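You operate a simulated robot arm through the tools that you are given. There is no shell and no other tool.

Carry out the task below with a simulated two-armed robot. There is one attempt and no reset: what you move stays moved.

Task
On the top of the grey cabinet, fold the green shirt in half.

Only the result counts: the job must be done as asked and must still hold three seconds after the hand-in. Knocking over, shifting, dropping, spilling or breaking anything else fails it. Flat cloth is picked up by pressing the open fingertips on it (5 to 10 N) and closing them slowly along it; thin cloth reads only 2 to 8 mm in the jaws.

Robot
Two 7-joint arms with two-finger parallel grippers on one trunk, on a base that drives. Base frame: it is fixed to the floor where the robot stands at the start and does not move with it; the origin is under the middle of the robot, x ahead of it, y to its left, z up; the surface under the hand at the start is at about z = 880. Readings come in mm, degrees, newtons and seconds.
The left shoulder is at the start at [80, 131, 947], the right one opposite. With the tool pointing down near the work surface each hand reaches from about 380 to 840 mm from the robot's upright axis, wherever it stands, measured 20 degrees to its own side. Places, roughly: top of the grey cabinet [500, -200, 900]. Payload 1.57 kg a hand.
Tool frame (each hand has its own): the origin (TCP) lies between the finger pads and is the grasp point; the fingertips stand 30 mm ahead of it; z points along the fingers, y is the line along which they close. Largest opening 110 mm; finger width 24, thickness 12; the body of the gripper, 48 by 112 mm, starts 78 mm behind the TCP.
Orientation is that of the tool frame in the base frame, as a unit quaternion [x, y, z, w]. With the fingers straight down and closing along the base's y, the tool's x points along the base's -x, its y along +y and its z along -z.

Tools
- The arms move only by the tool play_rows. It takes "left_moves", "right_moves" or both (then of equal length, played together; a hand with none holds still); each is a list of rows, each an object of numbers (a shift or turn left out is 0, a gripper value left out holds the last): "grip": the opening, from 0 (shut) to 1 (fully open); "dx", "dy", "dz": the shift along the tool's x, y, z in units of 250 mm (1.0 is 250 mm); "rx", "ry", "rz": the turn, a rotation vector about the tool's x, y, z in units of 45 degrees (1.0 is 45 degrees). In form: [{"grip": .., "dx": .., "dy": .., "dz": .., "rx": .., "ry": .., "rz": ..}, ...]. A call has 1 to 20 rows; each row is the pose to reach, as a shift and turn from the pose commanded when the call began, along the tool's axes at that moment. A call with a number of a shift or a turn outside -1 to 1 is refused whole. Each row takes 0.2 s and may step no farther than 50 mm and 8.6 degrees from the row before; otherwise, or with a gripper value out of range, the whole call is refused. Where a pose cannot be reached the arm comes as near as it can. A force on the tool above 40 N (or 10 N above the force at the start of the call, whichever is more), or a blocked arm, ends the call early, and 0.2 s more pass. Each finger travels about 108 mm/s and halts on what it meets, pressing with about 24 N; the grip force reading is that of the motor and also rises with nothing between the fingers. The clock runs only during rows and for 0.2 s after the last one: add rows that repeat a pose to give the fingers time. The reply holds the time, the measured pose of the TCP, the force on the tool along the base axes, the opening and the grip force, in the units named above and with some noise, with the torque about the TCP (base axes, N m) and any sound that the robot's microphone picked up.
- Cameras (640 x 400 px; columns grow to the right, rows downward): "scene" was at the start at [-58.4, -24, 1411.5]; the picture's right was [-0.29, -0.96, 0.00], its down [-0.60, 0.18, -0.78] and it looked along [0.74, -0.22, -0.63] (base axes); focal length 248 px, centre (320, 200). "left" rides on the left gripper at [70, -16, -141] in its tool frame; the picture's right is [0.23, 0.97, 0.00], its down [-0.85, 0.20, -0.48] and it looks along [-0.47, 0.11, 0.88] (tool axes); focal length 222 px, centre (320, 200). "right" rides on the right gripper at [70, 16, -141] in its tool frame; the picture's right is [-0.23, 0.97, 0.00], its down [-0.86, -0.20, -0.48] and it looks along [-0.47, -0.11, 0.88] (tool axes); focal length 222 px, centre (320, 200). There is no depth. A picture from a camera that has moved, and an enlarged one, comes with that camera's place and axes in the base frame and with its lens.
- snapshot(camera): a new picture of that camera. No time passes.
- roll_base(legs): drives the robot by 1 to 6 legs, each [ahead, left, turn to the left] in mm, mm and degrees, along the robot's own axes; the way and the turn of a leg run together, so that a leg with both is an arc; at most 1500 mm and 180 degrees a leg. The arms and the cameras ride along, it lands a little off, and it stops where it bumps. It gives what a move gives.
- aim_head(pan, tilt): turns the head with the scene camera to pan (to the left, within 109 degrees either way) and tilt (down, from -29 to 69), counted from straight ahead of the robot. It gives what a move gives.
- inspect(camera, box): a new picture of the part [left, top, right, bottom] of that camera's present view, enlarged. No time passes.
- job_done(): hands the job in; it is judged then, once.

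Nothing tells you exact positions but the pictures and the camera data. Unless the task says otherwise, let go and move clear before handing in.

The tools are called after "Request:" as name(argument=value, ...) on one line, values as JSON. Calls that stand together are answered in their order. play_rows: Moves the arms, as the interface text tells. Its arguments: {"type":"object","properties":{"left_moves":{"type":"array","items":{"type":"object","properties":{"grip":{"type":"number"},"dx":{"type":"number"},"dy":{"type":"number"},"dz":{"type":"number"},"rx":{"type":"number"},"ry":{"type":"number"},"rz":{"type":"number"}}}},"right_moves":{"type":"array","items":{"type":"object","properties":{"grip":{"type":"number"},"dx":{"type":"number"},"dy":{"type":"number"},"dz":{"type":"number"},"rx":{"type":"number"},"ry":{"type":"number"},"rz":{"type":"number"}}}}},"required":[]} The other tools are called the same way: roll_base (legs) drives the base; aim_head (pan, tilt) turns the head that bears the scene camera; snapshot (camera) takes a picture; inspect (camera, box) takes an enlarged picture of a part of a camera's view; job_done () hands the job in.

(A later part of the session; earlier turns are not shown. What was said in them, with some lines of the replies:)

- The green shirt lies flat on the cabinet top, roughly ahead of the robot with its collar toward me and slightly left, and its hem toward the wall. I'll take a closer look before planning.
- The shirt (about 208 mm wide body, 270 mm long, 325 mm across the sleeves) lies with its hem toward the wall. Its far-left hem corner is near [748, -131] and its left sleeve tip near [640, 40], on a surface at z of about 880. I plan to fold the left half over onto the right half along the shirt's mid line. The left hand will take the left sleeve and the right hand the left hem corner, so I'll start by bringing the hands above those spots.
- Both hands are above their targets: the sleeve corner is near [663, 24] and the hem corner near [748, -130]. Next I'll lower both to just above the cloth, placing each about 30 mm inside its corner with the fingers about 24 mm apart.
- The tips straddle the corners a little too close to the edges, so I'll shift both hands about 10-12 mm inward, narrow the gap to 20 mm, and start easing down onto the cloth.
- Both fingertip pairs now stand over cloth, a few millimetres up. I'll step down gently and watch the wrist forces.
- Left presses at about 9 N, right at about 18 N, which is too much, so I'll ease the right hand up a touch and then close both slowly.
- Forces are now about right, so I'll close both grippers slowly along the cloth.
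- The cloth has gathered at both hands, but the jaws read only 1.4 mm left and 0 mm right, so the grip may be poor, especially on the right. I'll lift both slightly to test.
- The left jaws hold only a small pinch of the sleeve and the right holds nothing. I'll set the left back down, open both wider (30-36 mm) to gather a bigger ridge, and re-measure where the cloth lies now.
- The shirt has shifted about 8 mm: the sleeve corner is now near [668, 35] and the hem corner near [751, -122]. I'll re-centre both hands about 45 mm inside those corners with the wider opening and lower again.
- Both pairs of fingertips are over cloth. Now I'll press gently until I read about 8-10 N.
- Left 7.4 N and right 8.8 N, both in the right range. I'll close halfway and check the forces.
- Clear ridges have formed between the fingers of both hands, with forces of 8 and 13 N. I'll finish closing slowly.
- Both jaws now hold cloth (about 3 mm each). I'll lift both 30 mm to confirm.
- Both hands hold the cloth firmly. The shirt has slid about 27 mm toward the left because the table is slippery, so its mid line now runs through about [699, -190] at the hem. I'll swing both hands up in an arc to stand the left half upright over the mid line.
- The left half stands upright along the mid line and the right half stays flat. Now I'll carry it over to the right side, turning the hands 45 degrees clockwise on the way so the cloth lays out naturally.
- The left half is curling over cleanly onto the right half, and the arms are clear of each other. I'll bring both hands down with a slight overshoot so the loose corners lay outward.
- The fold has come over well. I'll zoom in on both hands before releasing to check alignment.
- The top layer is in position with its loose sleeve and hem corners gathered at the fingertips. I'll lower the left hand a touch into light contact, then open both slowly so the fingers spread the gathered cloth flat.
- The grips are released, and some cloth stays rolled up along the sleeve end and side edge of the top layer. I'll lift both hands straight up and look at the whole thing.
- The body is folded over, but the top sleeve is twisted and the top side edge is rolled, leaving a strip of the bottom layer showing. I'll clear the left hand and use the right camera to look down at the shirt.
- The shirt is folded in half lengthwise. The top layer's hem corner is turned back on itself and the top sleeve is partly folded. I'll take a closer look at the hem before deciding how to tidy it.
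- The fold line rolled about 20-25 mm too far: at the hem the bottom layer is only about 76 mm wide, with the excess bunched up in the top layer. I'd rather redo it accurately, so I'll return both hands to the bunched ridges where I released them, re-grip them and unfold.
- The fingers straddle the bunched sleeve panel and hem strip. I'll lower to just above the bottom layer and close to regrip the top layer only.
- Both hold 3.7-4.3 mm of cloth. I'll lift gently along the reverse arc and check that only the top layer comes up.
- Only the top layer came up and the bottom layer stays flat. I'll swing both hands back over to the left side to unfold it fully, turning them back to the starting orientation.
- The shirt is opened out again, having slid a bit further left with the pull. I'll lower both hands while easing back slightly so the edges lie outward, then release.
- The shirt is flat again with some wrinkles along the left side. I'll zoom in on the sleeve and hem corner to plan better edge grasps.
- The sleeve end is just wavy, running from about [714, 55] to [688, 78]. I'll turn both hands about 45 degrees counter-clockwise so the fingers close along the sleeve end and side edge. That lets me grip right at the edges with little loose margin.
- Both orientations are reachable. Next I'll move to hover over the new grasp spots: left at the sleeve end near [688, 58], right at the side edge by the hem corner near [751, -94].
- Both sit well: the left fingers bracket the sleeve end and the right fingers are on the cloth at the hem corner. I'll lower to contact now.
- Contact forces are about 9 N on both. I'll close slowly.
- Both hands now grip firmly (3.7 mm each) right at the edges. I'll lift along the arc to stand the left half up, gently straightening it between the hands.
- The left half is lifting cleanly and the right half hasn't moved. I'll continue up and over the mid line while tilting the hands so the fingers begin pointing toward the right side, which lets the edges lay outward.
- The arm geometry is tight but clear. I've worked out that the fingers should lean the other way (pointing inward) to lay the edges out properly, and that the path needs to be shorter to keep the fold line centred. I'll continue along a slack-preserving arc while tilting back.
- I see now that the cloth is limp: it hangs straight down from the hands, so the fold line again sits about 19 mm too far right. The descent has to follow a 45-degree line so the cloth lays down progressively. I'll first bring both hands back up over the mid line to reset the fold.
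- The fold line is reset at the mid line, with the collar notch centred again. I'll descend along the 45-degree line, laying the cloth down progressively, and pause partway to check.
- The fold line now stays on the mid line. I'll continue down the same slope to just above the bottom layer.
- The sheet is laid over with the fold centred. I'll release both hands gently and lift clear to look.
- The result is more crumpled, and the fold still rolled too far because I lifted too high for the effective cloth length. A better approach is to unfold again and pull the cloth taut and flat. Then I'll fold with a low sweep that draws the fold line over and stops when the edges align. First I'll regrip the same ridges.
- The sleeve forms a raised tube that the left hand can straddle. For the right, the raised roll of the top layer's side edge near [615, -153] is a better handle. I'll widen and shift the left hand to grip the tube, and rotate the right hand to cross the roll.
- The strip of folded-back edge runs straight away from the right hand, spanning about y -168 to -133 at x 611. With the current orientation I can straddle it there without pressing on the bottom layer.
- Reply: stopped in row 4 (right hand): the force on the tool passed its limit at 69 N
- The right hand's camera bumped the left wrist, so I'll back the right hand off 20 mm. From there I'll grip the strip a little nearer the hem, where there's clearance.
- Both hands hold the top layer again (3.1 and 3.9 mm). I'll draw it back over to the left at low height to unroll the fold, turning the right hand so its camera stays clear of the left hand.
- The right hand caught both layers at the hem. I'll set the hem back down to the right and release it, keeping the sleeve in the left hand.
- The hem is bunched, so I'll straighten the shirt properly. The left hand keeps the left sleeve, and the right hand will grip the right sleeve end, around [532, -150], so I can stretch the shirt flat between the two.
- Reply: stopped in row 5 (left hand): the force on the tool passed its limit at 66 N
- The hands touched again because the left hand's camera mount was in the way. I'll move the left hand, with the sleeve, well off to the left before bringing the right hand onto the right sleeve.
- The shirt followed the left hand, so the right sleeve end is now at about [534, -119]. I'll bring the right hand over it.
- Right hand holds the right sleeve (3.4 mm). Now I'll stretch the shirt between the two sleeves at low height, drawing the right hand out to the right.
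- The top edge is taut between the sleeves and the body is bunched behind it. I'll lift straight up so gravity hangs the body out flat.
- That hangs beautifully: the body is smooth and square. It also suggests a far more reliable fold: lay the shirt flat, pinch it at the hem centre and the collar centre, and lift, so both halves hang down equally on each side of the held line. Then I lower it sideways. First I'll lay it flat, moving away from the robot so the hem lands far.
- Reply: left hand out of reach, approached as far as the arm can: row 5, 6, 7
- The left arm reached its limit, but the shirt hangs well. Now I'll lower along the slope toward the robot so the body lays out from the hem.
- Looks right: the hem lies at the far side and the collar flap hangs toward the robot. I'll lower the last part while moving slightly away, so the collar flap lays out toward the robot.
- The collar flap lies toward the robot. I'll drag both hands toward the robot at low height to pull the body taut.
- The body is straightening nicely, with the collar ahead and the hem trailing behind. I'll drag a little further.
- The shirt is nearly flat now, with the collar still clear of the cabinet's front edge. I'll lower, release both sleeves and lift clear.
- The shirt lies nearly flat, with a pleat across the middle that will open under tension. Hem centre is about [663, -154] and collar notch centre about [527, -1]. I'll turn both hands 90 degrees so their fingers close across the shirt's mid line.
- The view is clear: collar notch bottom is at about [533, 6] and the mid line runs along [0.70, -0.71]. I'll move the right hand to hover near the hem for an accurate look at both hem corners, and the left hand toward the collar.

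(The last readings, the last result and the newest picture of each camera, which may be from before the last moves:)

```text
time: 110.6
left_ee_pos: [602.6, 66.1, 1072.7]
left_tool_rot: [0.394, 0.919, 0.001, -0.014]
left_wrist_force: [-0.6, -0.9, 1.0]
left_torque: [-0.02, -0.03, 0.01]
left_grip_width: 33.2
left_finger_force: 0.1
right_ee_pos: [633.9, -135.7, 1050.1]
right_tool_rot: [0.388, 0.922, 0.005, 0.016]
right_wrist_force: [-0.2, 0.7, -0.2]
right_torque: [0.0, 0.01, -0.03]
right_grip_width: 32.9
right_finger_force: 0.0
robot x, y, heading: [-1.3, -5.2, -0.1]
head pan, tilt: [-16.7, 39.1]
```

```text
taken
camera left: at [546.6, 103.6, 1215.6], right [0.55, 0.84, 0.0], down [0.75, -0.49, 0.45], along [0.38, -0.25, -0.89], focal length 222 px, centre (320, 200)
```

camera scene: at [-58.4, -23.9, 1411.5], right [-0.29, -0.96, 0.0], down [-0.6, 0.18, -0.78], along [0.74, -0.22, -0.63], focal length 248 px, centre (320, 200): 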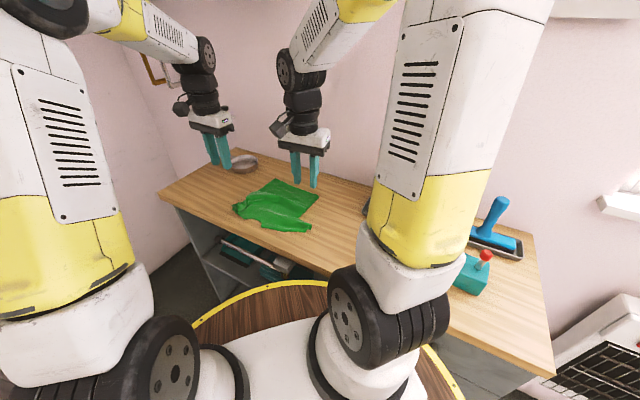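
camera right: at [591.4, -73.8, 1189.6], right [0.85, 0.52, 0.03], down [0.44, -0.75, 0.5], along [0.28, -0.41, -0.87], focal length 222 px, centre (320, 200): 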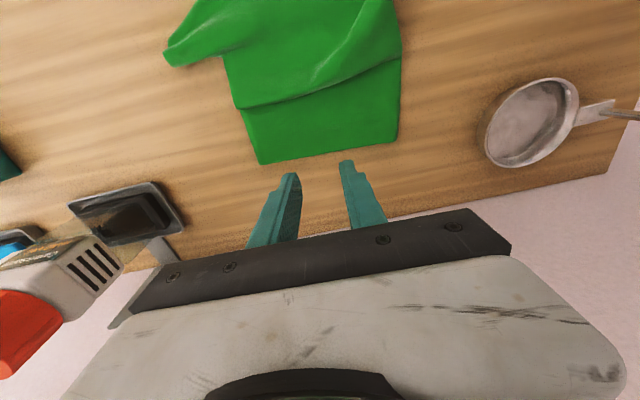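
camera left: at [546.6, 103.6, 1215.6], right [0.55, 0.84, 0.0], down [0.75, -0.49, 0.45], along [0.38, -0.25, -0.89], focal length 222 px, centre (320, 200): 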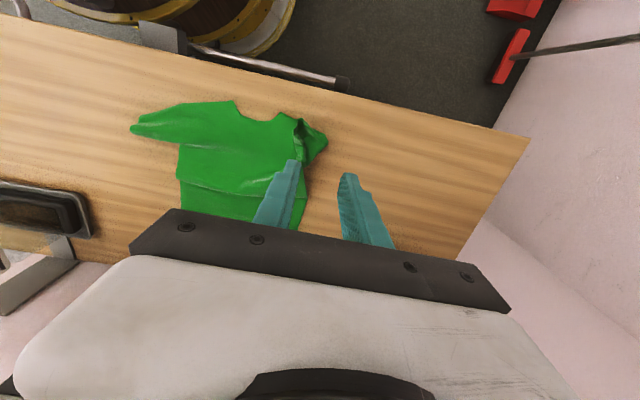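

Hem corners are at [582, -213] and [736, -85], so the hem centre is [659, -149]. I'll lower the right hand to the hem centre and the left hand to the collar notch centre, each about 14 mm inside the edge.

Request:
play_rows(left_moves=[{"dx": -0.012, "dy": -0.12, "grip": 0.3}, {"dx": -0.024, "dy": -0.24}, {"dx": -0.036, "dy": -0.368}, {"dx": -0.036, "dy": -0.368, "dz": 0.15}, {"dx": -0.036, "dy": -0.368, "dz": 0.3}, {"dx": -0.036, "dy": -0.368, "dz": 0.42}, {"dx": -0.036, "dy": -0.368, "dz": 0.52}, {"dx": -0.036, "dy": -0.368, "dz": 0.57}], right_moves=[{"dx": -0.053, "dy": 0.041, "grip": 0.3}, {"dx": -0.053, "dy": 0.041, "dz": 0.05}, {"dx": -0.053, "dy": 0.041, "dz": 0.1}, {"dx": -0.053, "dy": 0.041, "dz": 0.2}, {"dx": -0.053, "dy": 0.041, "dz": 0.3}, {"dx": -0.053, "dy": 0.041, "dz": 0.38}, {"dx": -0.053, "dy": 0.041, "dz": 0.44}, {"dx": -0.053, "dy": 0.041, "dz": 0.48}])

Request:
snapshot(camera="left")

Request:
snapshot(camera="right")

```text
time: 112.4
left_ee_pos: [538.2, -4.2, 930.6]
left_tool_rot: [0.393, 0.919, 0.0, -0.013]
left_wrist_force: [-1.1, 0.1, 0.0]
left_torque: [0.02, -0.01, 0.02]
left_grip_width: 32.9
left_finger_force: 0.0
right_ee_pos: [655.6, -137.4, 932.2]
right_tool_rot: [0.387, 0.922, 0.005, 0.016]
right_wrist_force: [-0.2, 0.1, 0.1]
right_torque: [0.02, -0.06, 0.0]
right_grip_width: 33.2
right_finger_force: 0.0
robot x, y, heading: [0.0, 2.4, 0.2]
head pan, tilt: [-16.7, 39.1]
```

```text
taken
camera left: at [481.9, 34.1, 1074.0], right [0.55, 0.84, 0.0], down [0.75, -0.49, 0.45], along [0.38, -0.25, -0.89], focal length 222 px, centre (320, 200)
```

left: 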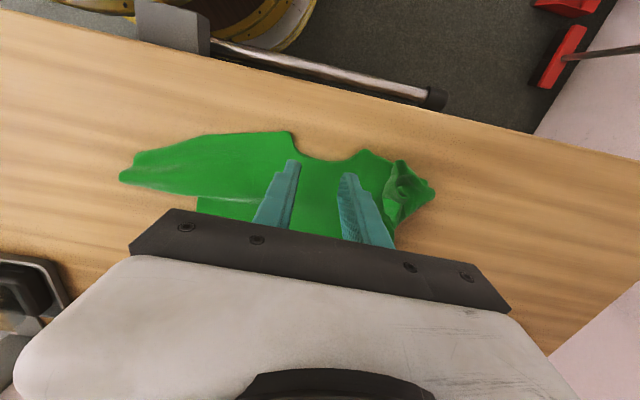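

```text
taken
camera right: at [613.0, -75.4, 1069.4], right [0.85, 0.52, 0.03], down [0.44, -0.75, 0.5], along [0.28, -0.41, -0.87], focal length 222 px, centre (320, 200)
```

right: 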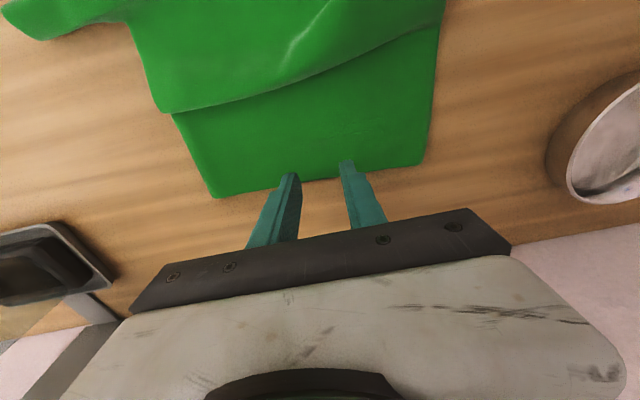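

The right hand is well centred on the hem. The left needs a few millimetres deeper into the collar. I'll adjust and lower both close to contact.

Request:
play_rows(left_moves=[{"dx": -0.02, "dy": 0.017, "dz": 0.02}, {"dx": -0.029, "dy": 0.017, "dz": 0.04}, {"dx": -0.029, "dy": 0.017, "dz": 0.06}, {"dx": -0.029, "dy": 0.017, "dz": 0.064}], right_moves=[{"dz": 0.02}, {"dz": 0.045}, {"dz": 0.065}, {"dz": 0.07}])

Request:
inspect(camera="left", box=[220, 80, 420, 205])

Request:
inspect(camera="right", box=[220, 80, 420, 205])

```text
time: 113.4
left_ee_pos: [545.5, -5.6, 915.0]
left_tool_rot: [0.393, 0.919, 0.0, -0.014]
left_wrist_force: [-1.1, -0.4, -0.1]
left_torque: [-0.02, -0.01, 0.02]
left_grip_width: 33.0
left_finger_force: 0.1
right_ee_pos: [654.4, -137.4, 916.3]
right_tool_rot: [0.387, 0.922, 0.006, 0.016]
right_wrist_force: [0.6, -0.1, -0.3]
right_torque: [-0.02, -0.02, -0.01]
right_grip_width: 33.0
right_finger_force: 0.1
robot x, y, heading: [-1.4, 1.0, 0.2]
head pan, tilt: [-16.7, 39.1]
```

```text
3.20 times, centred on (320, 142) of left
camera zoom: at [490.1, 32.3, 1057.8], right [0.55, 0.84, 0.0], down [0.75, -0.49, 0.45], along [0.38, -0.25, -0.89], focal length 711 px, centre (320, 384)
```

zoom: 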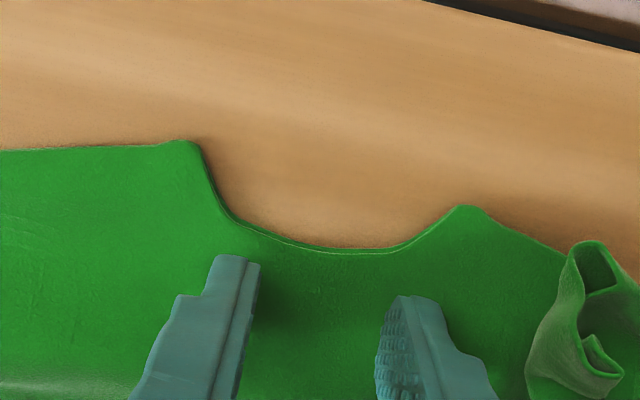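

```text
3.20 times, centred on (320, 142) of right
camera zoom: at [612.6, -75.4, 1053.3], right [0.85, 0.52, 0.03], down [0.44, -0.75, 0.5], along [0.28, -0.41, -0.87], focal length 711 px, centre (320, 384)
```

zoom: 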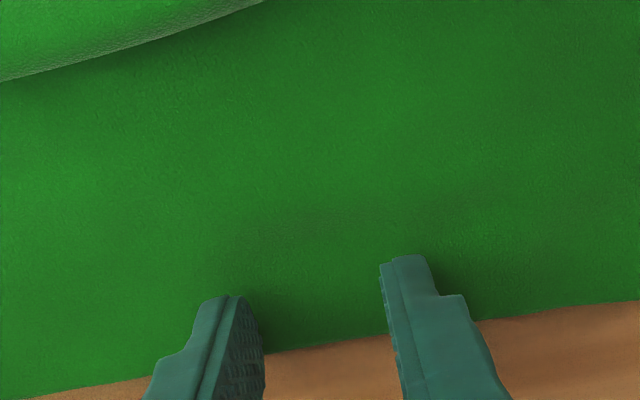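

Request:
play_rows(left_moves=[{"dz": 0.004}, {"dz": 0.007}, {"dz": 0.01}, {"dz": 0.01}], right_moves=[{"dz": 0.005}, {"dz": 0.01}, {"dz": 0.013}, {"dz": 0.013}])

```text
time: 114.4
left_ee_pos: [546.3, -4.9, 912.1]
left_tool_rot: [0.393, 0.919, 0.001, -0.014]
left_wrist_force: [-1.8, -0.2, 7.7]
left_torque: [0.11, -0.06, 0.02]
left_grip_width: 32.8
left_finger_force: 0.0
right_ee_pos: [654.8, -138.3, 912.4]
right_tool_rot: [0.388, 0.922, 0.005, 0.016]
right_wrist_force: [1.1, -1.1, 5.3]
right_torque: [-0.1, 0.04, 0.06]
right_grip_width: 32.8
right_finger_force: 0.1
robot x, y, heading: [-2.8, 2.4, 0.0]
head pan, tilt: [-16.7, 39.1]
```

Contact at 7.7 N and 5.3 N. I'll press the right slightly more and close both slowly.

Request:
play_rows(left_moves=[{"grip": 0.285}, {"grip": 0.265}, {"grip": 0.245}, {"grip": 0.225}, {"grip": 0.205}, {"grip": 0.185}, {"grip": 0.165}, {"grip": 0.145}, {"grip": 0.125}, {"grip": 0.105}, {"grip": 0.085}, {"grip": 0.065}, {"grip": 0.045}, {"grip": 0.02}, {"grip": 0}, {"grip": 0}, {"grip": 0}], right_moves=[{"dz": 0.0015, "grip": 0.285}, {"dz": 0.0015, "grip": 0.265}, {"dz": 0.0015, "grip": 0.245}, {"dz": 0.0015, "grip": 0.225}, {"dz": 0.0015, "grip": 0.205}, {"dz": 0.0015, "grip": 0.185}, {"dz": 0.0015, "grip": 0.165}, {"dz": 0.0015, "grip": 0.145}, {"dz": 0.0015, "grip": 0.125}, {"dz": 0.0015, "grip": 0.105}, {"dz": 0.0015, "grip": 0.085}, {"dz": 0.0015, "grip": 0.065}, {"dz": 0.0015, "grip": 0.045}, {"dz": 0.0015, "grip": 0.02}, {"dz": 0.0015, "grip": 0}, {"dz": 0.0015, "grip": 0}, {"dz": 0.0015, "grip": 0}])

Request:
inspect(camera="left", box=[220, 80, 420, 205])

Request:
inspect(camera="right", box=[220, 80, 420, 205])

```text
time: 118.0
left_ee_pos: [545.9, -5.7, 911.7]
left_tool_rot: [0.394, 0.919, 0.0, -0.014]
left_wrist_force: [0.7, 0.3, 9.7]
left_torque: [0.0, -0.07, 0.05]
left_grip_width: 3.5
left_finger_force: 23.7
right_ee_pos: [655.1, -138.4, 912.5]
right_tool_rot: [0.387, 0.922, 0.005, 0.017]
right_wrist_force: [0.0, -0.6, 10.9]
right_torque: [-0.1, 0.1, 0.05]
right_grip_width: 3.1
right_finger_force: 24.0
robot x, y, heading: [1.1, 1.3, 0.0]
head pan, tilt: [-16.7, 39.1]
```

```text
3.20 times, centred on (320, 142) of left
camera zoom: at [490.0, 32.6, 1054.8], right [0.55, 0.84, 0.0], down [0.75, -0.49, 0.45], along [0.38, -0.25, -0.89], focal length 711 px, centre (320, 384)
```

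zoom: 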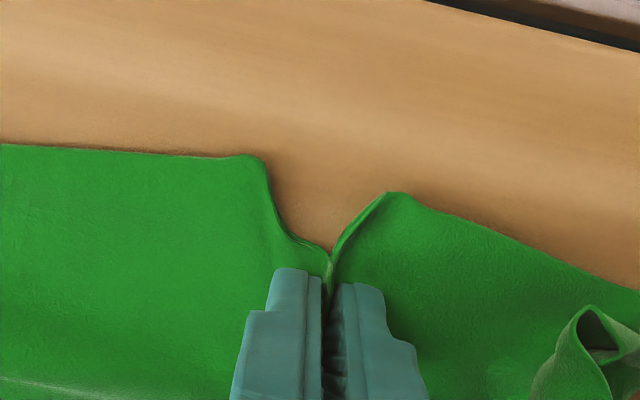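

```text
3.20 times, centred on (320, 142) of right
camera zoom: at [612.0, -75.9, 1049.9], right [0.85, 0.52, 0.03], down [0.44, -0.75, 0.5], along [0.28, -0.41, -0.87], focal length 711 px, centre (320, 384)
```

zoom: 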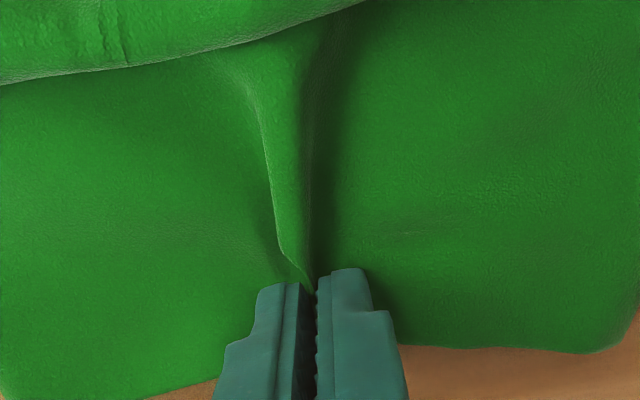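

Excellent grips at both ends of the mid line. Now I'll lift both hands together while stretching slightly apart, so the two halves hang down on either side.

Request:
play_rows(left_moves=[{"dx": 0.01, "dz": -0.06, "grip": 0}, {"dx": 0.024, "dy": 0.001, "dz": -0.14}, {"dx": 0.038, "dy": 0.002, "dz": -0.24}, {"dx": 0.05, "dy": 0.003, "dz": -0.34}, {"dx": 0.062, "dy": 0.004, "dz": -0.44}, {"dx": 0.075, "dy": 0.005, "dz": -0.54}, {"dx": 0.088, "dy": 0.006, "dz": -0.64}, {"dx": 0.088, "dy": 0.006, "dz": -0.72}], right_moves=[{"dx": -0.012, "dy": -0.001, "dz": -0.06, "grip": 0}, {"dx": -0.03, "dy": -0.003, "dz": -0.14}, {"dx": -0.048, "dy": -0.004, "dz": -0.24}, {"dx": -0.066, "dy": -0.006, "dz": -0.34}, {"dx": -0.084, "dy": -0.008, "dz": -0.44}, {"dx": -0.102, "dy": -0.01, "dz": -0.54}, {"dx": -0.12, "dy": -0.011, "dz": -0.64}, {"dx": -0.12, "dy": -0.011, "dz": -0.72}])

Request:
inspect(camera="scene", box=[190, 90, 390, 230])

Request:
snapshot(camera="left")

Request:
snapshot(camera="right")

```text
time: 119.8
left_ee_pos: [537.4, 10.1, 1093.0]
left_tool_rot: [0.394, 0.919, 0.001, -0.014]
left_wrist_force: [0.4, 0.0, -0.7]
left_torque: [0.01, 0.01, -0.05]
left_grip_width: 3.4
left_finger_force: 24.0
right_ee_pos: [668.3, -160.2, 1091.4]
right_tool_rot: [0.388, 0.922, 0.005, 0.015]
right_wrist_force: [0.1, 1.1, -1.1]
right_torque: [0.03, -0.01, 0.0]
right_grip_width: 2.8
right_finger_force: 23.8
robot x, y, heading: [-1.6, 1.1, -0.1]
head pan, tilt: [-16.7, 39.1]
```

```text
2.86 times, centred on (290, 160) of scene
camera zoom: at [-58.2, -24.0, 1411.5], right [-0.29, -0.96, 0.0], down [-0.6, 0.18, -0.78], along [0.74, -0.22, -0.63], focal length 709 px, centre (406, 314)
```

zoom: 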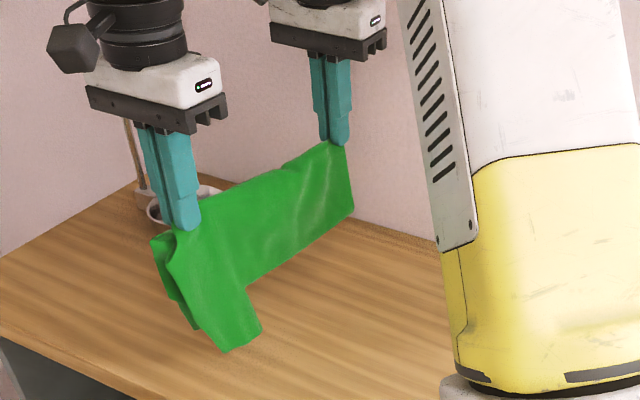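

```text
taken
camera left: at [481.8, 48.4, 1235.9], right [0.55, 0.84, 0.0], down [0.75, -0.49, 0.45], along [0.38, -0.25, -0.89], focal length 222 px, centre (320, 200)
```

left: 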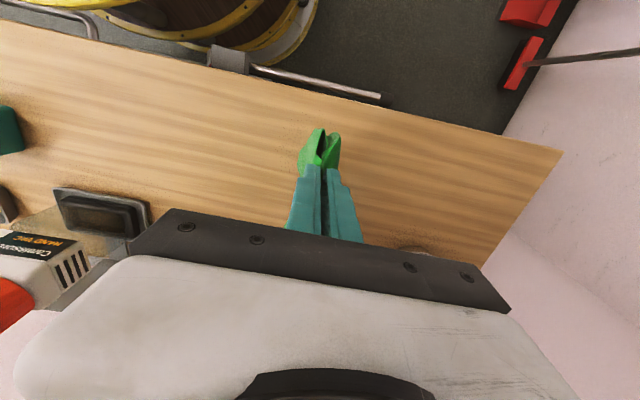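

```text
taken
camera right: at [625.9, -98.5, 1230.0], right [0.85, 0.52, 0.03], down [0.44, -0.75, 0.5], along [0.28, -0.41, -0.87], focal length 222 px, centre (320, 200)
```

right: 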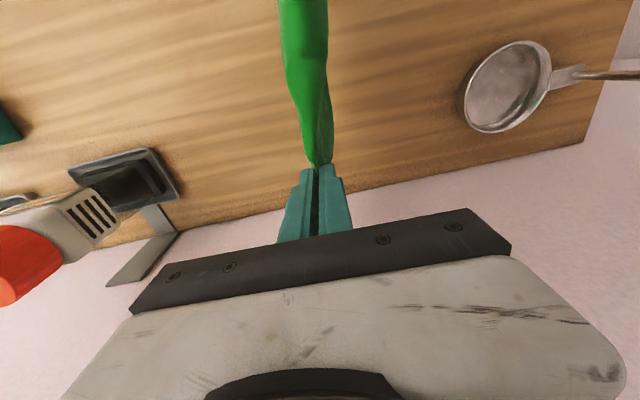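

That is exactly what I wanted: the shirt hangs folded in half along its mid line, with both halves together. I'll shift it slightly left in the air, then lower it along a slope moving right so both layers lay down flat together.

Request:
play_rows(left_moves=[{"dx": -0.004, "dy": 0.04, "grip": 0}, {"dx": -0.009, "dy": 0.08}, {"dx": -0.013, "dy": 0.12}, {"dx": -0.017, "dy": 0.159}, {"dx": -0.017, "dy": 0.159, "dz": 0.03}, {"dx": -0.017, "dy": 0.159, "dz": 0.06}, {"dx": -0.017, "dy": 0.159, "dz": 0.06}], right_moves=[{"dx": -0.013, "dy": 0.039, "grip": 0}, {"dx": -0.026, "dy": 0.078}, {"dx": -0.038, "dy": 0.117}, {"dx": -0.051, "dy": 0.155}, {"dx": -0.051, "dy": 0.155, "dz": 0.03}, {"dx": -0.051, "dy": 0.155, "dz": 0.06}, {"dx": -0.051, "dy": 0.155, "dz": 0.06}])

Request:
inspect(camera="scene", box=[190, 90, 390, 230])

```text
time: 121.4
left_ee_pos: [568.8, 33.0, 1076.4]
left_tool_rot: [0.393, 0.92, 0.0, -0.014]
left_wrist_force: [0.0, -0.3, -1.1]
left_torque: [0.0, 0.0, 0.01]
left_grip_width: 3.7
left_finger_force: 23.9
right_ee_pos: [704.5, -143.3, 1078.5]
right_tool_rot: [0.387, 0.922, 0.005, 0.015]
right_wrist_force: [0.6, 0.4, -0.3]
right_torque: [0.02, 0.0, 0.0]
right_grip_width: 2.7
right_finger_force: 24.0
robot x, y, heading: [-2.1, -0.4, 0.2]
head pan, tilt: [-16.7, 39.1]
```

```text
2.86 times, centred on (290, 160) of scene
camera zoom: at [-58.4, -23.9, 1411.5], right [-0.29, -0.96, 0.0], down [-0.6, 0.18, -0.78], along [0.74, -0.22, -0.63], focal length 709 px, centre (406, 314)
```

zoom: 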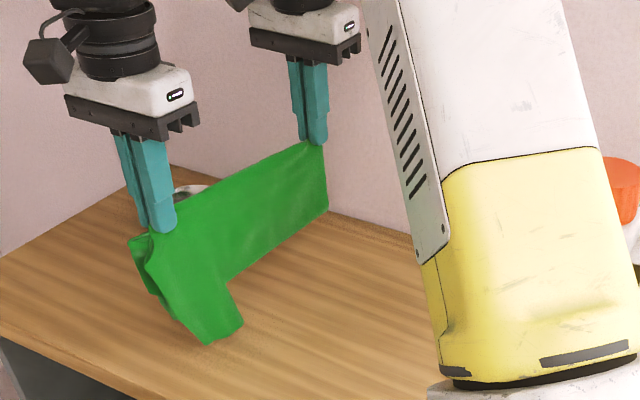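

The fold line is taut and straight. Lowering along the slope now.

Request:
play_rows(left_moves=[{"dx": 0.004, "dy": -0.04, "dz": 0.04, "grip": 0}, {"dx": 0.008, "dy": -0.08, "dz": 0.08}, {"dx": 0.013, "dy": -0.119, "dz": 0.12}, {"dx": 0.017, "dy": -0.159, "dz": 0.16}, {"dx": 0.021, "dy": -0.199, "dz": 0.2}, {"dx": 0.025, "dy": -0.239, "dz": 0.24}, {"dx": 0.03, "dy": -0.279, "dz": 0.28}, {"dx": 0.034, "dy": -0.318, "dz": 0.32}, {"dx": 0.038, "dy": -0.358, "dz": 0.36}, {"dx": 0.042, "dy": -0.398, "dz": 0.4}], right_moves=[{"dx": 0.005, "dy": -0.04, "dz": 0.04, "grip": 0}, {"dx": 0.01, "dy": -0.079, "dz": 0.08}, {"dx": 0.014, "dy": -0.119, "dz": 0.12}, {"dx": 0.019, "dy": -0.159, "dz": 0.16}, {"dx": 0.024, "dy": -0.199, "dz": 0.2}, {"dx": 0.029, "dy": -0.238, "dz": 0.24}, {"dx": 0.034, "dy": -0.278, "dz": 0.28}, {"dx": 0.038, "dy": -0.318, "dz": 0.32}, {"dx": 0.043, "dy": -0.357, "dz": 0.36}, {"dx": 0.048, "dy": -0.397, "dz": 0.4}])

Request:
inspect(camera="scene", box=[190, 110, 390, 250])

Request:
snapshot(camera="left")

Request:
snapshot(camera="right")

```text
time: 123.6
left_ee_pos: [487.2, -26.0, 977.2]
left_tool_rot: [0.393, 0.919, 0.0, -0.014]
left_wrist_force: [0.2, -0.4, -0.9]
left_torque: [-0.03, -0.02, 0.02]
left_grip_width: 3.5
left_finger_force: 23.8
right_ee_pos: [630.0, -205.3, 976.0]
right_tool_rot: [0.386, 0.922, 0.005, 0.017]
right_wrist_force: [-0.8, 0.6, 0.5]
right_torque: [0.03, 0.03, -0.03]
right_grip_width: 3.0
right_finger_force: 23.8
robot x, y, heading: [-0.7, 4.6, -0.0]
head pan, tilt: [-16.7, 39.1]
```

```text
2.86 times, centred on (290, 180) of scene
camera zoom: at [-58.4, -23.8, 1411.5], right [-0.29, -0.96, 0.0], down [-0.6, 0.18, -0.78], along [0.74, -0.22, -0.63], focal length 709 px, centre (406, 257)
```

zoom: 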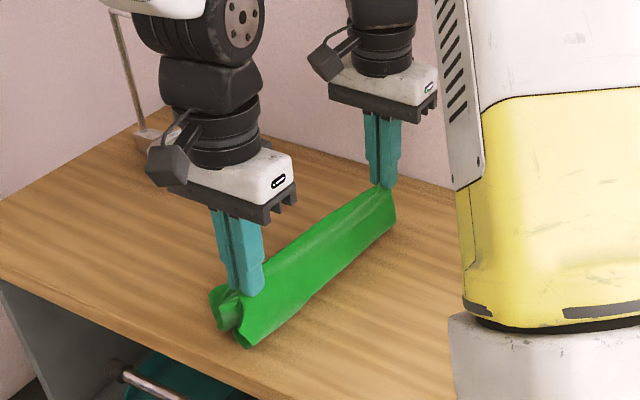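

```text
taken
camera left: at [430.4, 11.8, 1121.0], right [0.55, 0.84, 0.0], down [0.75, -0.49, 0.45], along [0.38, -0.25, -0.89], focal length 222 px, centre (320, 200)
```

left: 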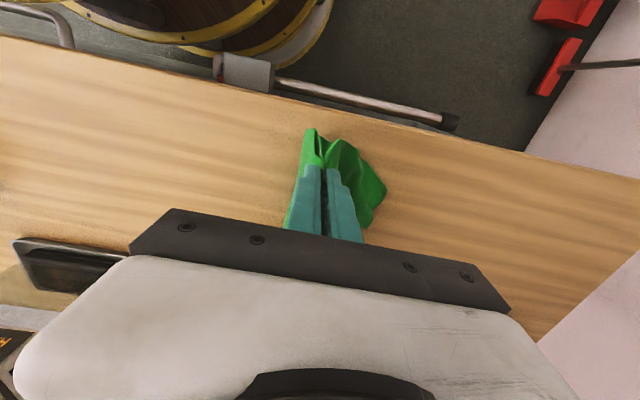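

```text
taken
camera right: at [586.9, -142.0, 1114.1], right [0.85, 0.52, 0.03], down [0.44, -0.75, 0.5], along [0.28, -0.41, -0.87], focal length 222 px, centre (320, 200)
```

right: 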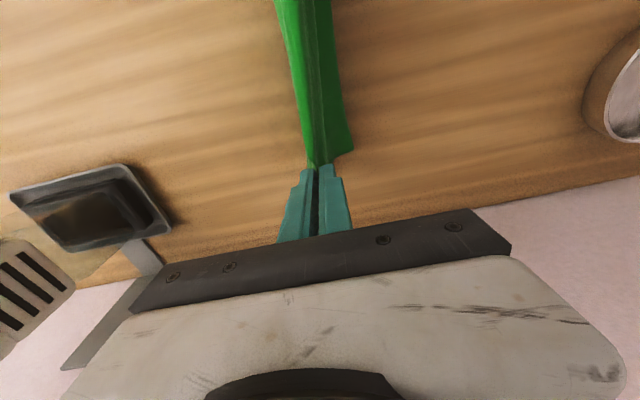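

Request:
inspect(camera="right", box=[240, 0, 400, 180])

Request:
inspect(camera="left", box=[260, 100, 420, 240])

Request:
inspect(camera="scene", box=[245, 160, 335, 235])

```text
2.22 times, centred on (320, 90) of right
camera zoom: at [586.9, -142.0, 1114.1], right [0.85, 0.52, 0.03], down [0.44, -0.75, 0.5], along [0.28, -0.41, -0.87], focal length 494 px, centre (320, 444)
```

zoom: 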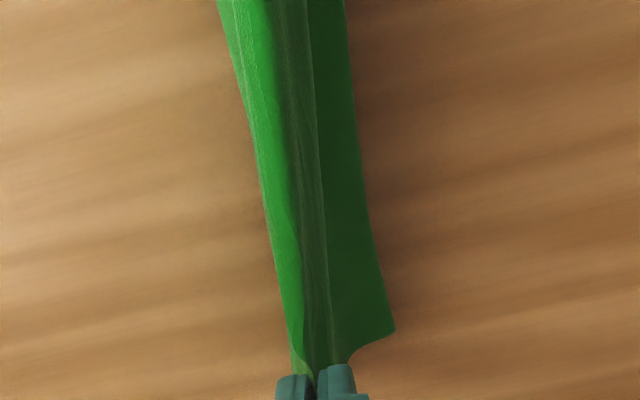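

```text
2.86 times, centred on (340, 170) of left
camera zoom: at [430.4, 11.8, 1121.0], right [0.55, 0.84, 0.0], down [0.75, -0.49, 0.45], along [0.38, -0.25, -0.89], focal length 635 px, centre (263, 286)
```

zoom: 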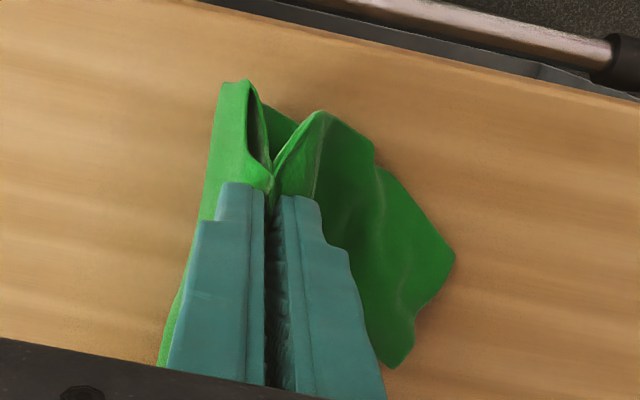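

```text
5.33 times, centred on (290, 198) of scene
camera zoom: at [-58.4, -23.8, 1411.5], right [-0.29, -0.96, 0.0], down [-0.6, 0.18, -0.78], along [0.74, -0.22, -0.63], focal length 1323 px, centre (480, 213)
```

zoom: 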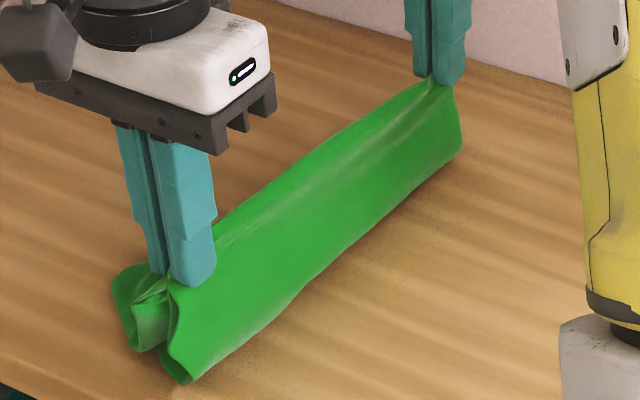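

Both layers are trailing to the left as intended. Continuing down the slope to the surface.

Request:
play_rows(left_moves=[{"dx": 0.004, "dy": -0.04, "dz": 0.04, "grip": 0}, {"dx": 0.008, "dy": -0.08, "dz": 0.08}, {"dx": 0.013, "dy": -0.119, "dz": 0.12}, {"dx": 0.017, "dy": -0.159, "dz": 0.16}, {"dx": 0.021, "dy": -0.199, "dz": 0.2}, {"dx": 0.025, "dy": -0.239, "dz": 0.236}], right_moves=[{"dx": 0.005, "dy": -0.04, "dz": 0.04, "grip": 0}, {"dx": 0.01, "dy": -0.079, "dz": 0.08}, {"dx": 0.014, "dy": -0.119, "dz": 0.12}, {"dx": 0.019, "dy": -0.159, "dz": 0.16}, {"dx": 0.024, "dy": -0.199, "dz": 0.2}, {"dx": 0.029, "dy": -0.238, "dz": 0.236}])

Request:
inspect(camera="scene", box=[220, 150, 350, 250])

Request:
snapshot(camera="left")

Request:
snapshot(camera="right")

```text
time: 125.0
left_ee_pos: [436.0, -61.6, 920.0]
left_tool_rot: [0.393, 0.919, 0.0, -0.014]
left_wrist_force: [1.3, 0.1, -0.2]
left_torque: [-0.05, -0.03, 0.01]
left_grip_width: 3.4
left_finger_force: 23.7
right_ee_pos: [583.9, -241.6, 915.8]
right_tool_rot: [0.387, 0.922, 0.004, 0.015]
right_wrist_force: [-1.2, 0.6, 1.0]
right_torque: [0.04, 0.0, -0.02]
right_grip_width: 3.2
right_finger_force: 23.5
robot x, y, heading: [1.0, -1.0, -0.1]
head pan, tilt: [-16.7, 39.1]
```

```text
4.00 times, centred on (285, 200) of scene
camera zoom: at [-58.4, -23.8, 1411.5], right [-0.29, -0.96, 0.0], down [-0.6, 0.18, -0.78], along [0.74, -0.22, -0.63], focal length 992 px, centre (460, 200)
```

zoom: 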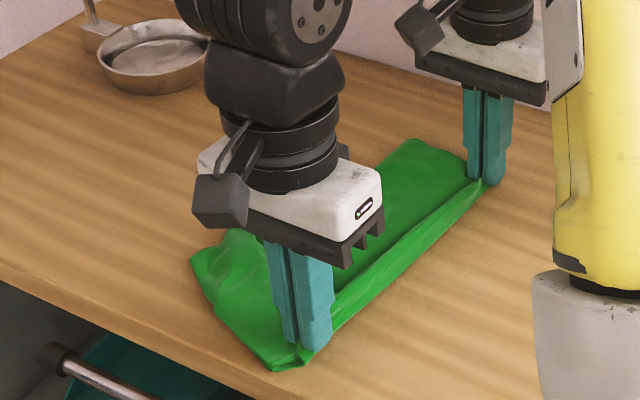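

```text
taken
camera left: at [381.6, -23.6, 1062.9], right [0.55, 0.84, 0.0], down [0.75, -0.49, 0.45], along [0.38, -0.25, -0.89], focal length 222 px, centre (320, 200)
```

left: 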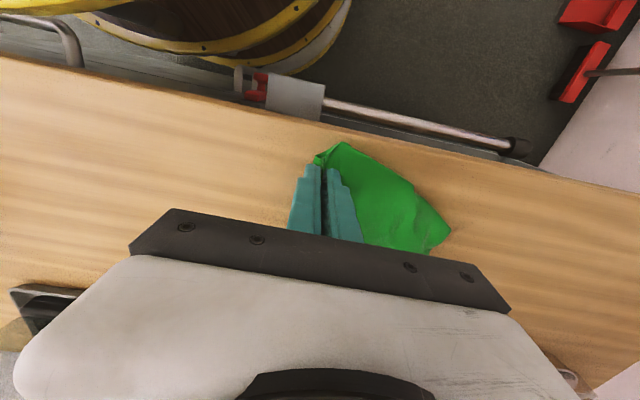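

```text
taken
camera right: at [541.3, -179.1, 1053.3], right [0.85, 0.52, 0.03], down [0.44, -0.75, 0.5], along [0.28, -0.41, -0.87], focal length 222 px, centre (320, 200)
```

right: 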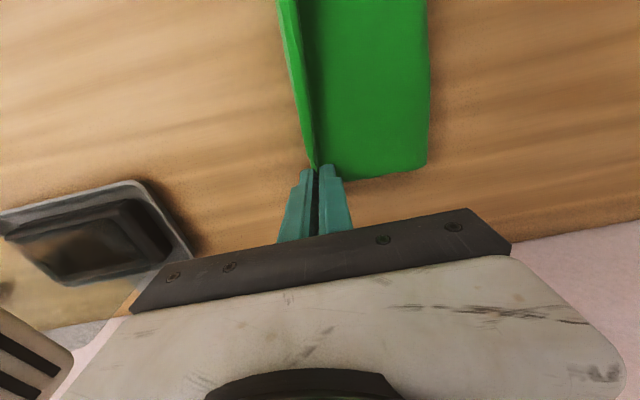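

The shirt is lying folded in half, smooth and square. I'll ease both hands a touch further right and down to lay the crease, then open only slightly and lift straight up.

Request:
play_rows(left_moves=[{"dx": 0.001, "dy": -0.012, "dz": 0.01, "grip": 0}, {"dx": 0.002, "dy": -0.024, "dz": 0.018}, {"dx": 0.002, "dy": -0.024, "dz": 0.018}, {"dx": 0.002, "dy": -0.024, "dz": 0.018, "grip": 0.04}, {"dx": 0.002, "dy": -0.024, "dz": 0.018, "grip": 0.08}, {"dx": 0.002, "dy": -0.024, "dz": 0.018, "grip": 0.12}, {"dx": 0.002, "dy": -0.024, "dz": 0.018, "grip": 0.12}, {"dx": 0.002, "dy": -0.024, "dz": -0.02}, {"dx": 0.002, "dy": -0.024, "dz": -0.08}, {"dx": 0.002, "dy": -0.024, "dz": -0.18}, {"dx": 0.002, "dy": -0.024, "dz": -0.32}, {"dx": 0.002, "dy": -0.024, "dz": -0.48}], right_moves=[{"dx": 0.001, "dy": -0.012, "dz": 0.0, "grip": 0}, {"dx": 0.003, "dy": -0.024, "dz": 0.004}, {"dx": 0.003, "dy": -0.024, "dz": 0.004}, {"dx": 0.003, "dy": -0.024, "dz": 0.004, "grip": 0.04}, {"dx": 0.003, "dy": -0.024, "dz": 0.004, "grip": 0.08}, {"dx": 0.003, "dy": -0.024, "dz": 0.004, "grip": 0.12}, {"dx": 0.003, "dy": -0.024, "dz": 0.004, "grip": 0.12}, {"dx": 0.003, "dy": -0.024, "dz": -0.02}, {"dx": 0.003, "dy": -0.024, "dz": -0.08}, {"dx": 0.003, "dy": -0.024, "dz": -0.18}, {"dx": 0.003, "dy": -0.024, "dz": -0.32}, {"dx": 0.003, "dy": -0.024, "dz": -0.48}])

Request:
inspect(camera="scene", box=[220, 150, 350, 250])

Request:
snapshot(camera="left")

Request:
snapshot(camera="right")

```text
time: 127.6
left_ee_pos: [437.3, -65.8, 1039.2]
left_tool_rot: [0.393, 0.92, 0.001, -0.014]
left_wrist_force: [0.5, 0.0, 0.0]
left_torque: [-0.01, 0.01, -0.02]
left_grip_width: 12.9
left_finger_force: 0.1
right_ee_pos: [575.8, -241.0, 1035.7]
right_tool_rot: [0.388, 0.921, 0.005, 0.016]
right_wrist_force: [0.3, 0.7, 0.4]
right_torque: [0.03, 0.02, 0.0]
right_grip_width: 13.2
right_finger_force: 0.0
robot x, y, heading: [-0.8, 5.4, 0.2]
head pan, tilt: [-16.7, 39.1]
```

```text
4.00 times, centred on (285, 200) of scene
camera zoom: at [-57.9, -24.1, 1411.5], right [-0.29, -0.96, 0.0], down [-0.6, 0.18, -0.78], along [0.74, -0.22, -0.63], focal length 992 px, centre (460, 200)
```

zoom: 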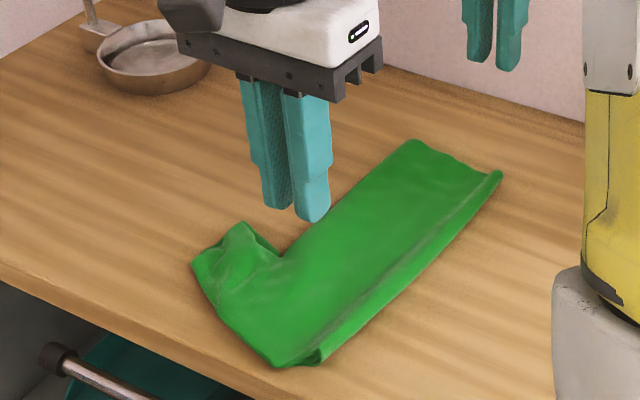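

```text
taken
camera left: at [382.1, -28.6, 1182.5], right [0.55, 0.84, 0.0], down [0.75, -0.49, 0.45], along [0.38, -0.25, -0.89], focal length 222 px, centre (320, 200)
```

left: 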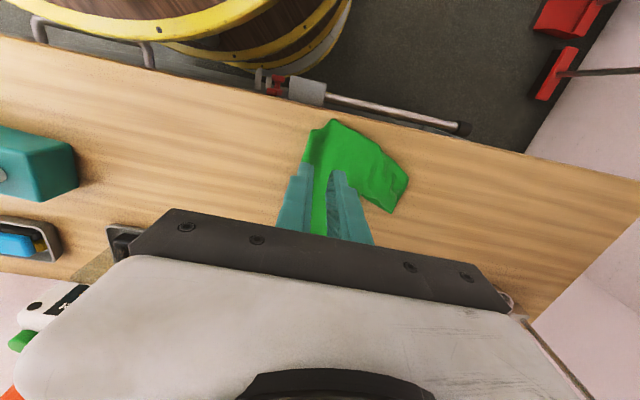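

```text
taken
camera right: at [533.3, -180.6, 1173.1], right [0.85, 0.52, 0.03], down [0.44, -0.75, 0.49], along [0.28, -0.41, -0.87], focal length 222 px, centre (320, 200)
```

right: 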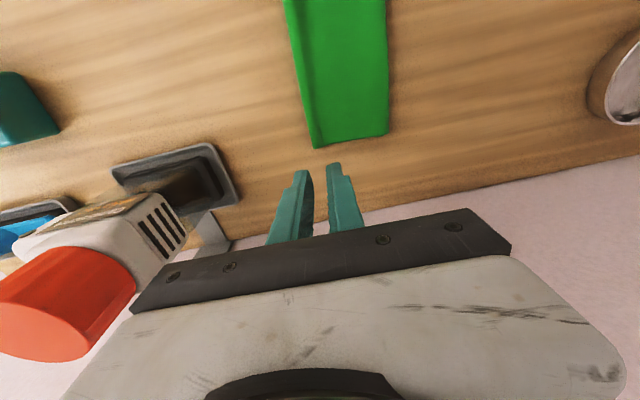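

That is a clean half fold, with the sleeves together. I'll move both hands well clear and inspect it closely.

Request:
play_rows(left_moves=[{"dy": 0.1, "dz": -0.06}, {"dy": 0.25, "dz": -0.12}, {"dy": 0.4, "dz": -0.16}, {"dy": 0.55, "dz": -0.16}, {"dy": 0.7, "dz": -0.16}, {"dy": 0.85, "dz": -0.16}], right_moves=[{"dz": -0.08}, {"dz": -0.16}, {"dx": 0.1, "dz": -0.2}, {"dx": 0.2, "dz": -0.2}, {"dx": 0.3, "dz": -0.2}, {"dx": 0.36, "dz": -0.2}])

Request:
inspect(camera="scene", box=[220, 150, 350, 250])

Request:
snapshot(camera="right")

Request:
snapshot(camera="left")

```text
time: 129.0
left_ee_pos: [590.8, 80.9, 1079.2]
left_tool_rot: [0.394, 0.919, 0.0, -0.014]
left_wrist_force: [-0.4, 0.2, 0.9]
left_torque: [0.04, -0.01, -0.03]
left_grip_width: 13.0
left_finger_force: 0.1
right_ee_pos: [511.8, -179.4, 1083.5]
right_tool_rot: [0.387, 0.922, 0.005, 0.015]
right_wrist_force: [-0.1, -0.1, 0.1]
right_torque: [0.02, 0.02, -0.02]
right_grip_width: 13.1
right_finger_force: 0.1
robot x, y, heading: [-1.8, -2.2, 0.1]
head pan, tilt: [-16.7, 39.1]
```

```text
4.00 times, centred on (285, 200) of scene
camera zoom: at [-58.6, -24.2, 1411.5], right [-0.29, -0.96, 0.0], down [-0.6, 0.18, -0.78], along [0.74, -0.22, -0.63], focal length 992 px, centre (460, 200)
```

zoom: 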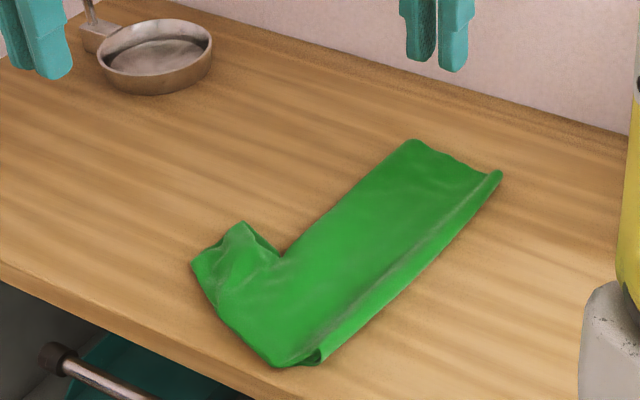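

```text
taken
camera right: at [468.8, -117.9, 1222.0], right [0.85, 0.52, 0.03], down [0.44, -0.75, 0.5], along [0.28, -0.41, -0.87], focal length 222 px, centre (320, 200)
```

right: 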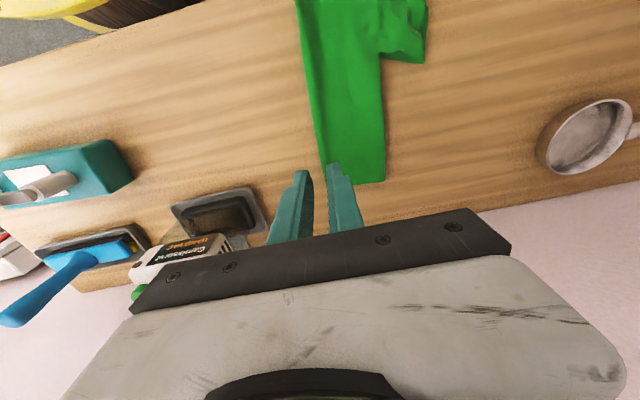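

```text
taken
camera left: at [534.5, 118.7, 1221.5], right [0.55, 0.84, 0.0], down [0.75, -0.49, 0.45], along [0.38, -0.25, -0.89], focal length 222 px, centre (320, 200)
```

left: 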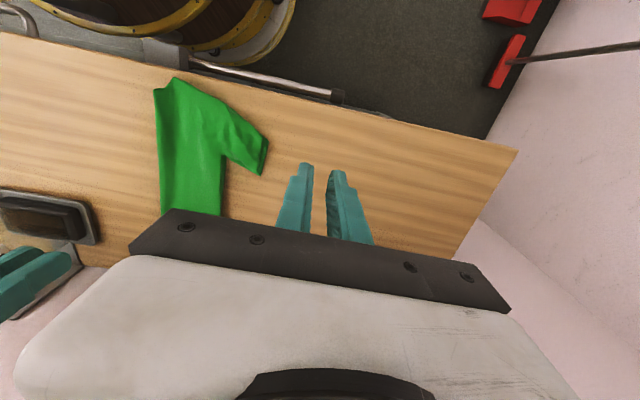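

Request:
inspect(camera="left", box=[130, 60, 300, 215])

Request:
inspect(camera="right", box=[270, 0, 460, 190])

Request:
inspect(camera="scene", box=[255, 175, 325, 245])

```text
2.58 times, centred on (215, 138) of left
camera zoom: at [534.5, 118.7, 1221.5], right [0.55, 0.84, 0.0], down [0.75, -0.49, 0.45], along [0.38, -0.25, -0.89], focal length 573 px, centre (591, 361)
```

zoom: 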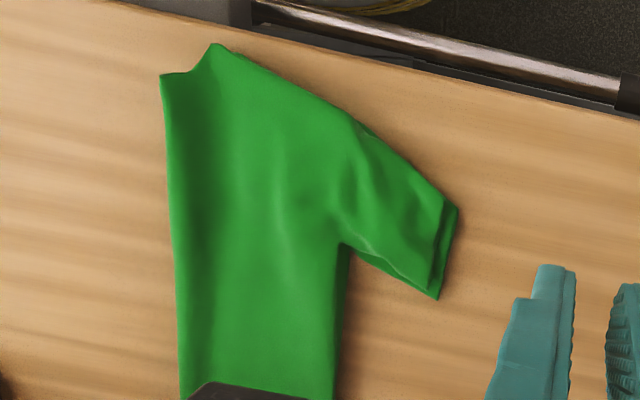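

```text
2.11 times, centred on (365, 95) of right
camera zoom: at [468.8, -117.9, 1222.0], right [0.85, 0.52, 0.03], down [0.44, -0.75, 0.5], along [0.28, -0.41, -0.87], focal length 468 px, centre (225, 421)
```

zoom: 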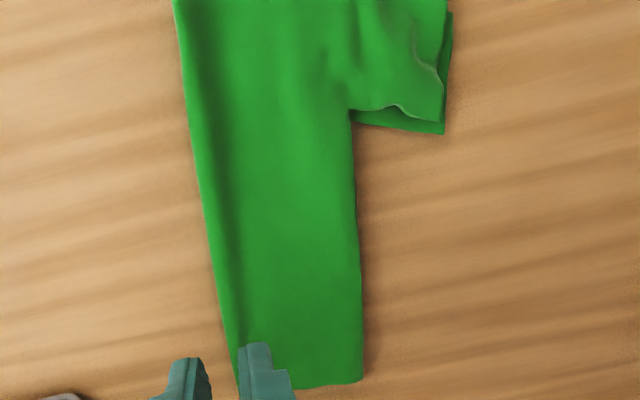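

```text
5.71 times, centred on (290, 210) of scene
camera zoom: at [-58.6, -24.2, 1411.5], right [-0.29, -0.96, 0.0], down [-0.6, 0.18, -0.78], along [0.74, -0.22, -0.63], focal length 1417 px, centre (491, 143)
```

zoom: 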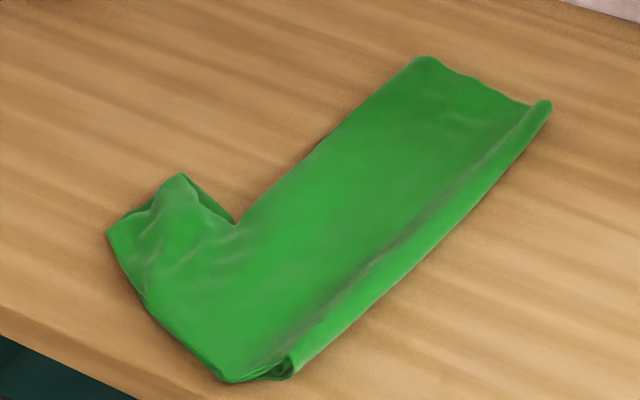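

The shirt is neatly folded in half lengthwise: the side edges, hem corners and sleeves line up to within a few millimetres, and it lies entirely on the cabinet top. I'll raise both hands further clear and do a last check of the scene.

Request:
play_rows(left_moves=[{"dz": -0.1}, {"dz": -0.2}, {"dz": -0.2}], right_moves=[{"dz": -0.1}, {"dz": -0.2}, {"dz": -0.2}])

Request:
snapshot(camera="scene")

Request:
snapshot(camera="right")

```text
time: 129.8
left_ee_pos: [591.4, 79.3, 1126.8]
left_tool_rot: [0.394, 0.919, 0.0, -0.015]
left_wrist_force: [0.4, -0.7, 0.2]
left_torque: [-0.01, -0.01, -0.01]
left_grip_width: 13.2
left_finger_force: 0.0
right_ee_pos: [509.6, -181.0, 1135.0]
right_tool_rot: [0.388, 0.922, 0.006, 0.015]
right_wrist_force: [0.3, -0.2, 0.5]
right_torque: [-0.01, -0.01, 0.01]
right_grip_width: 13.1
right_finger_force: 0.0
robot x, y, heading: [0.3, -3.5, 0.0]
head pan, tilt: [-16.7, 39.1]
```

```text
taken
camera scene: at [-58.4, -23.9, 1411.5], right [-0.29, -0.96, 0.0], down [-0.6, 0.18, -0.78], along [0.74, -0.22, -0.63], focal length 248 px, centre (320, 200)
```

scene: 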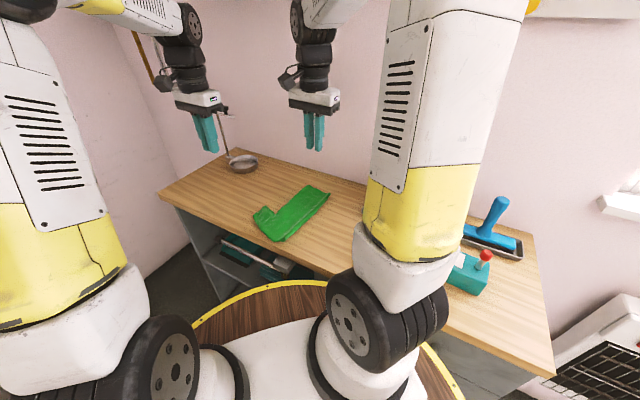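

```text
taken
camera right: at [466.9, -118.0, 1271.9], right [0.85, 0.52, 0.03], down [0.44, -0.75, 0.5], along [0.28, -0.41, -0.87], focal length 222 px, centre (320, 200)
```

right: 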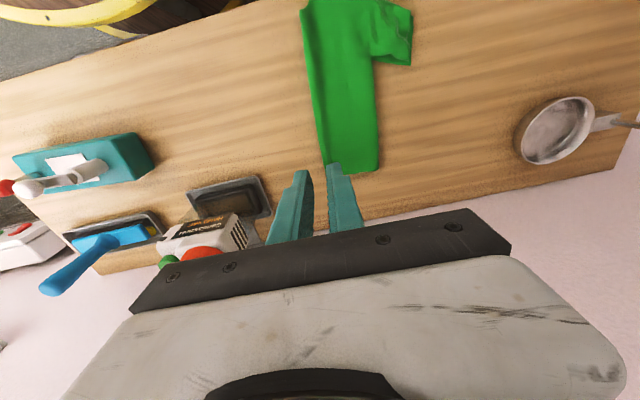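

The green shirt lies folded neatly in half on the cabinet top, the other objects I can see are where they were, and both hands are open and clear. I'm handing the job in.

Request:
job_done()

```text
The job is handed in.
```

The green shirt is folded in half lengthwise on top of the grey cabinet. The sleeves, side edges and hem corners line up to within a few millimetres. I've handed the job in; no result came back.

- **How it was folded:** My first attempts, carrying the left half over the right, left the fold off-centre or bunched. So I opened the shirt out again, lifted it by the hem centre and collar centre so both halves hung together, and lowered it onto the surface.
- **Position:** The folded shirt lies entirely on the cabinet top. Its collar end is close to the front edge, about 10–30 mm by my estimates.
- **Other objects:** Nothing else in view looks moved in the last pictures. The two hands bumped each other twice along the way, but neither bump touched anything on the cabinet.
- **Robot:** Both grippers are empty and raised clear of the shirt.
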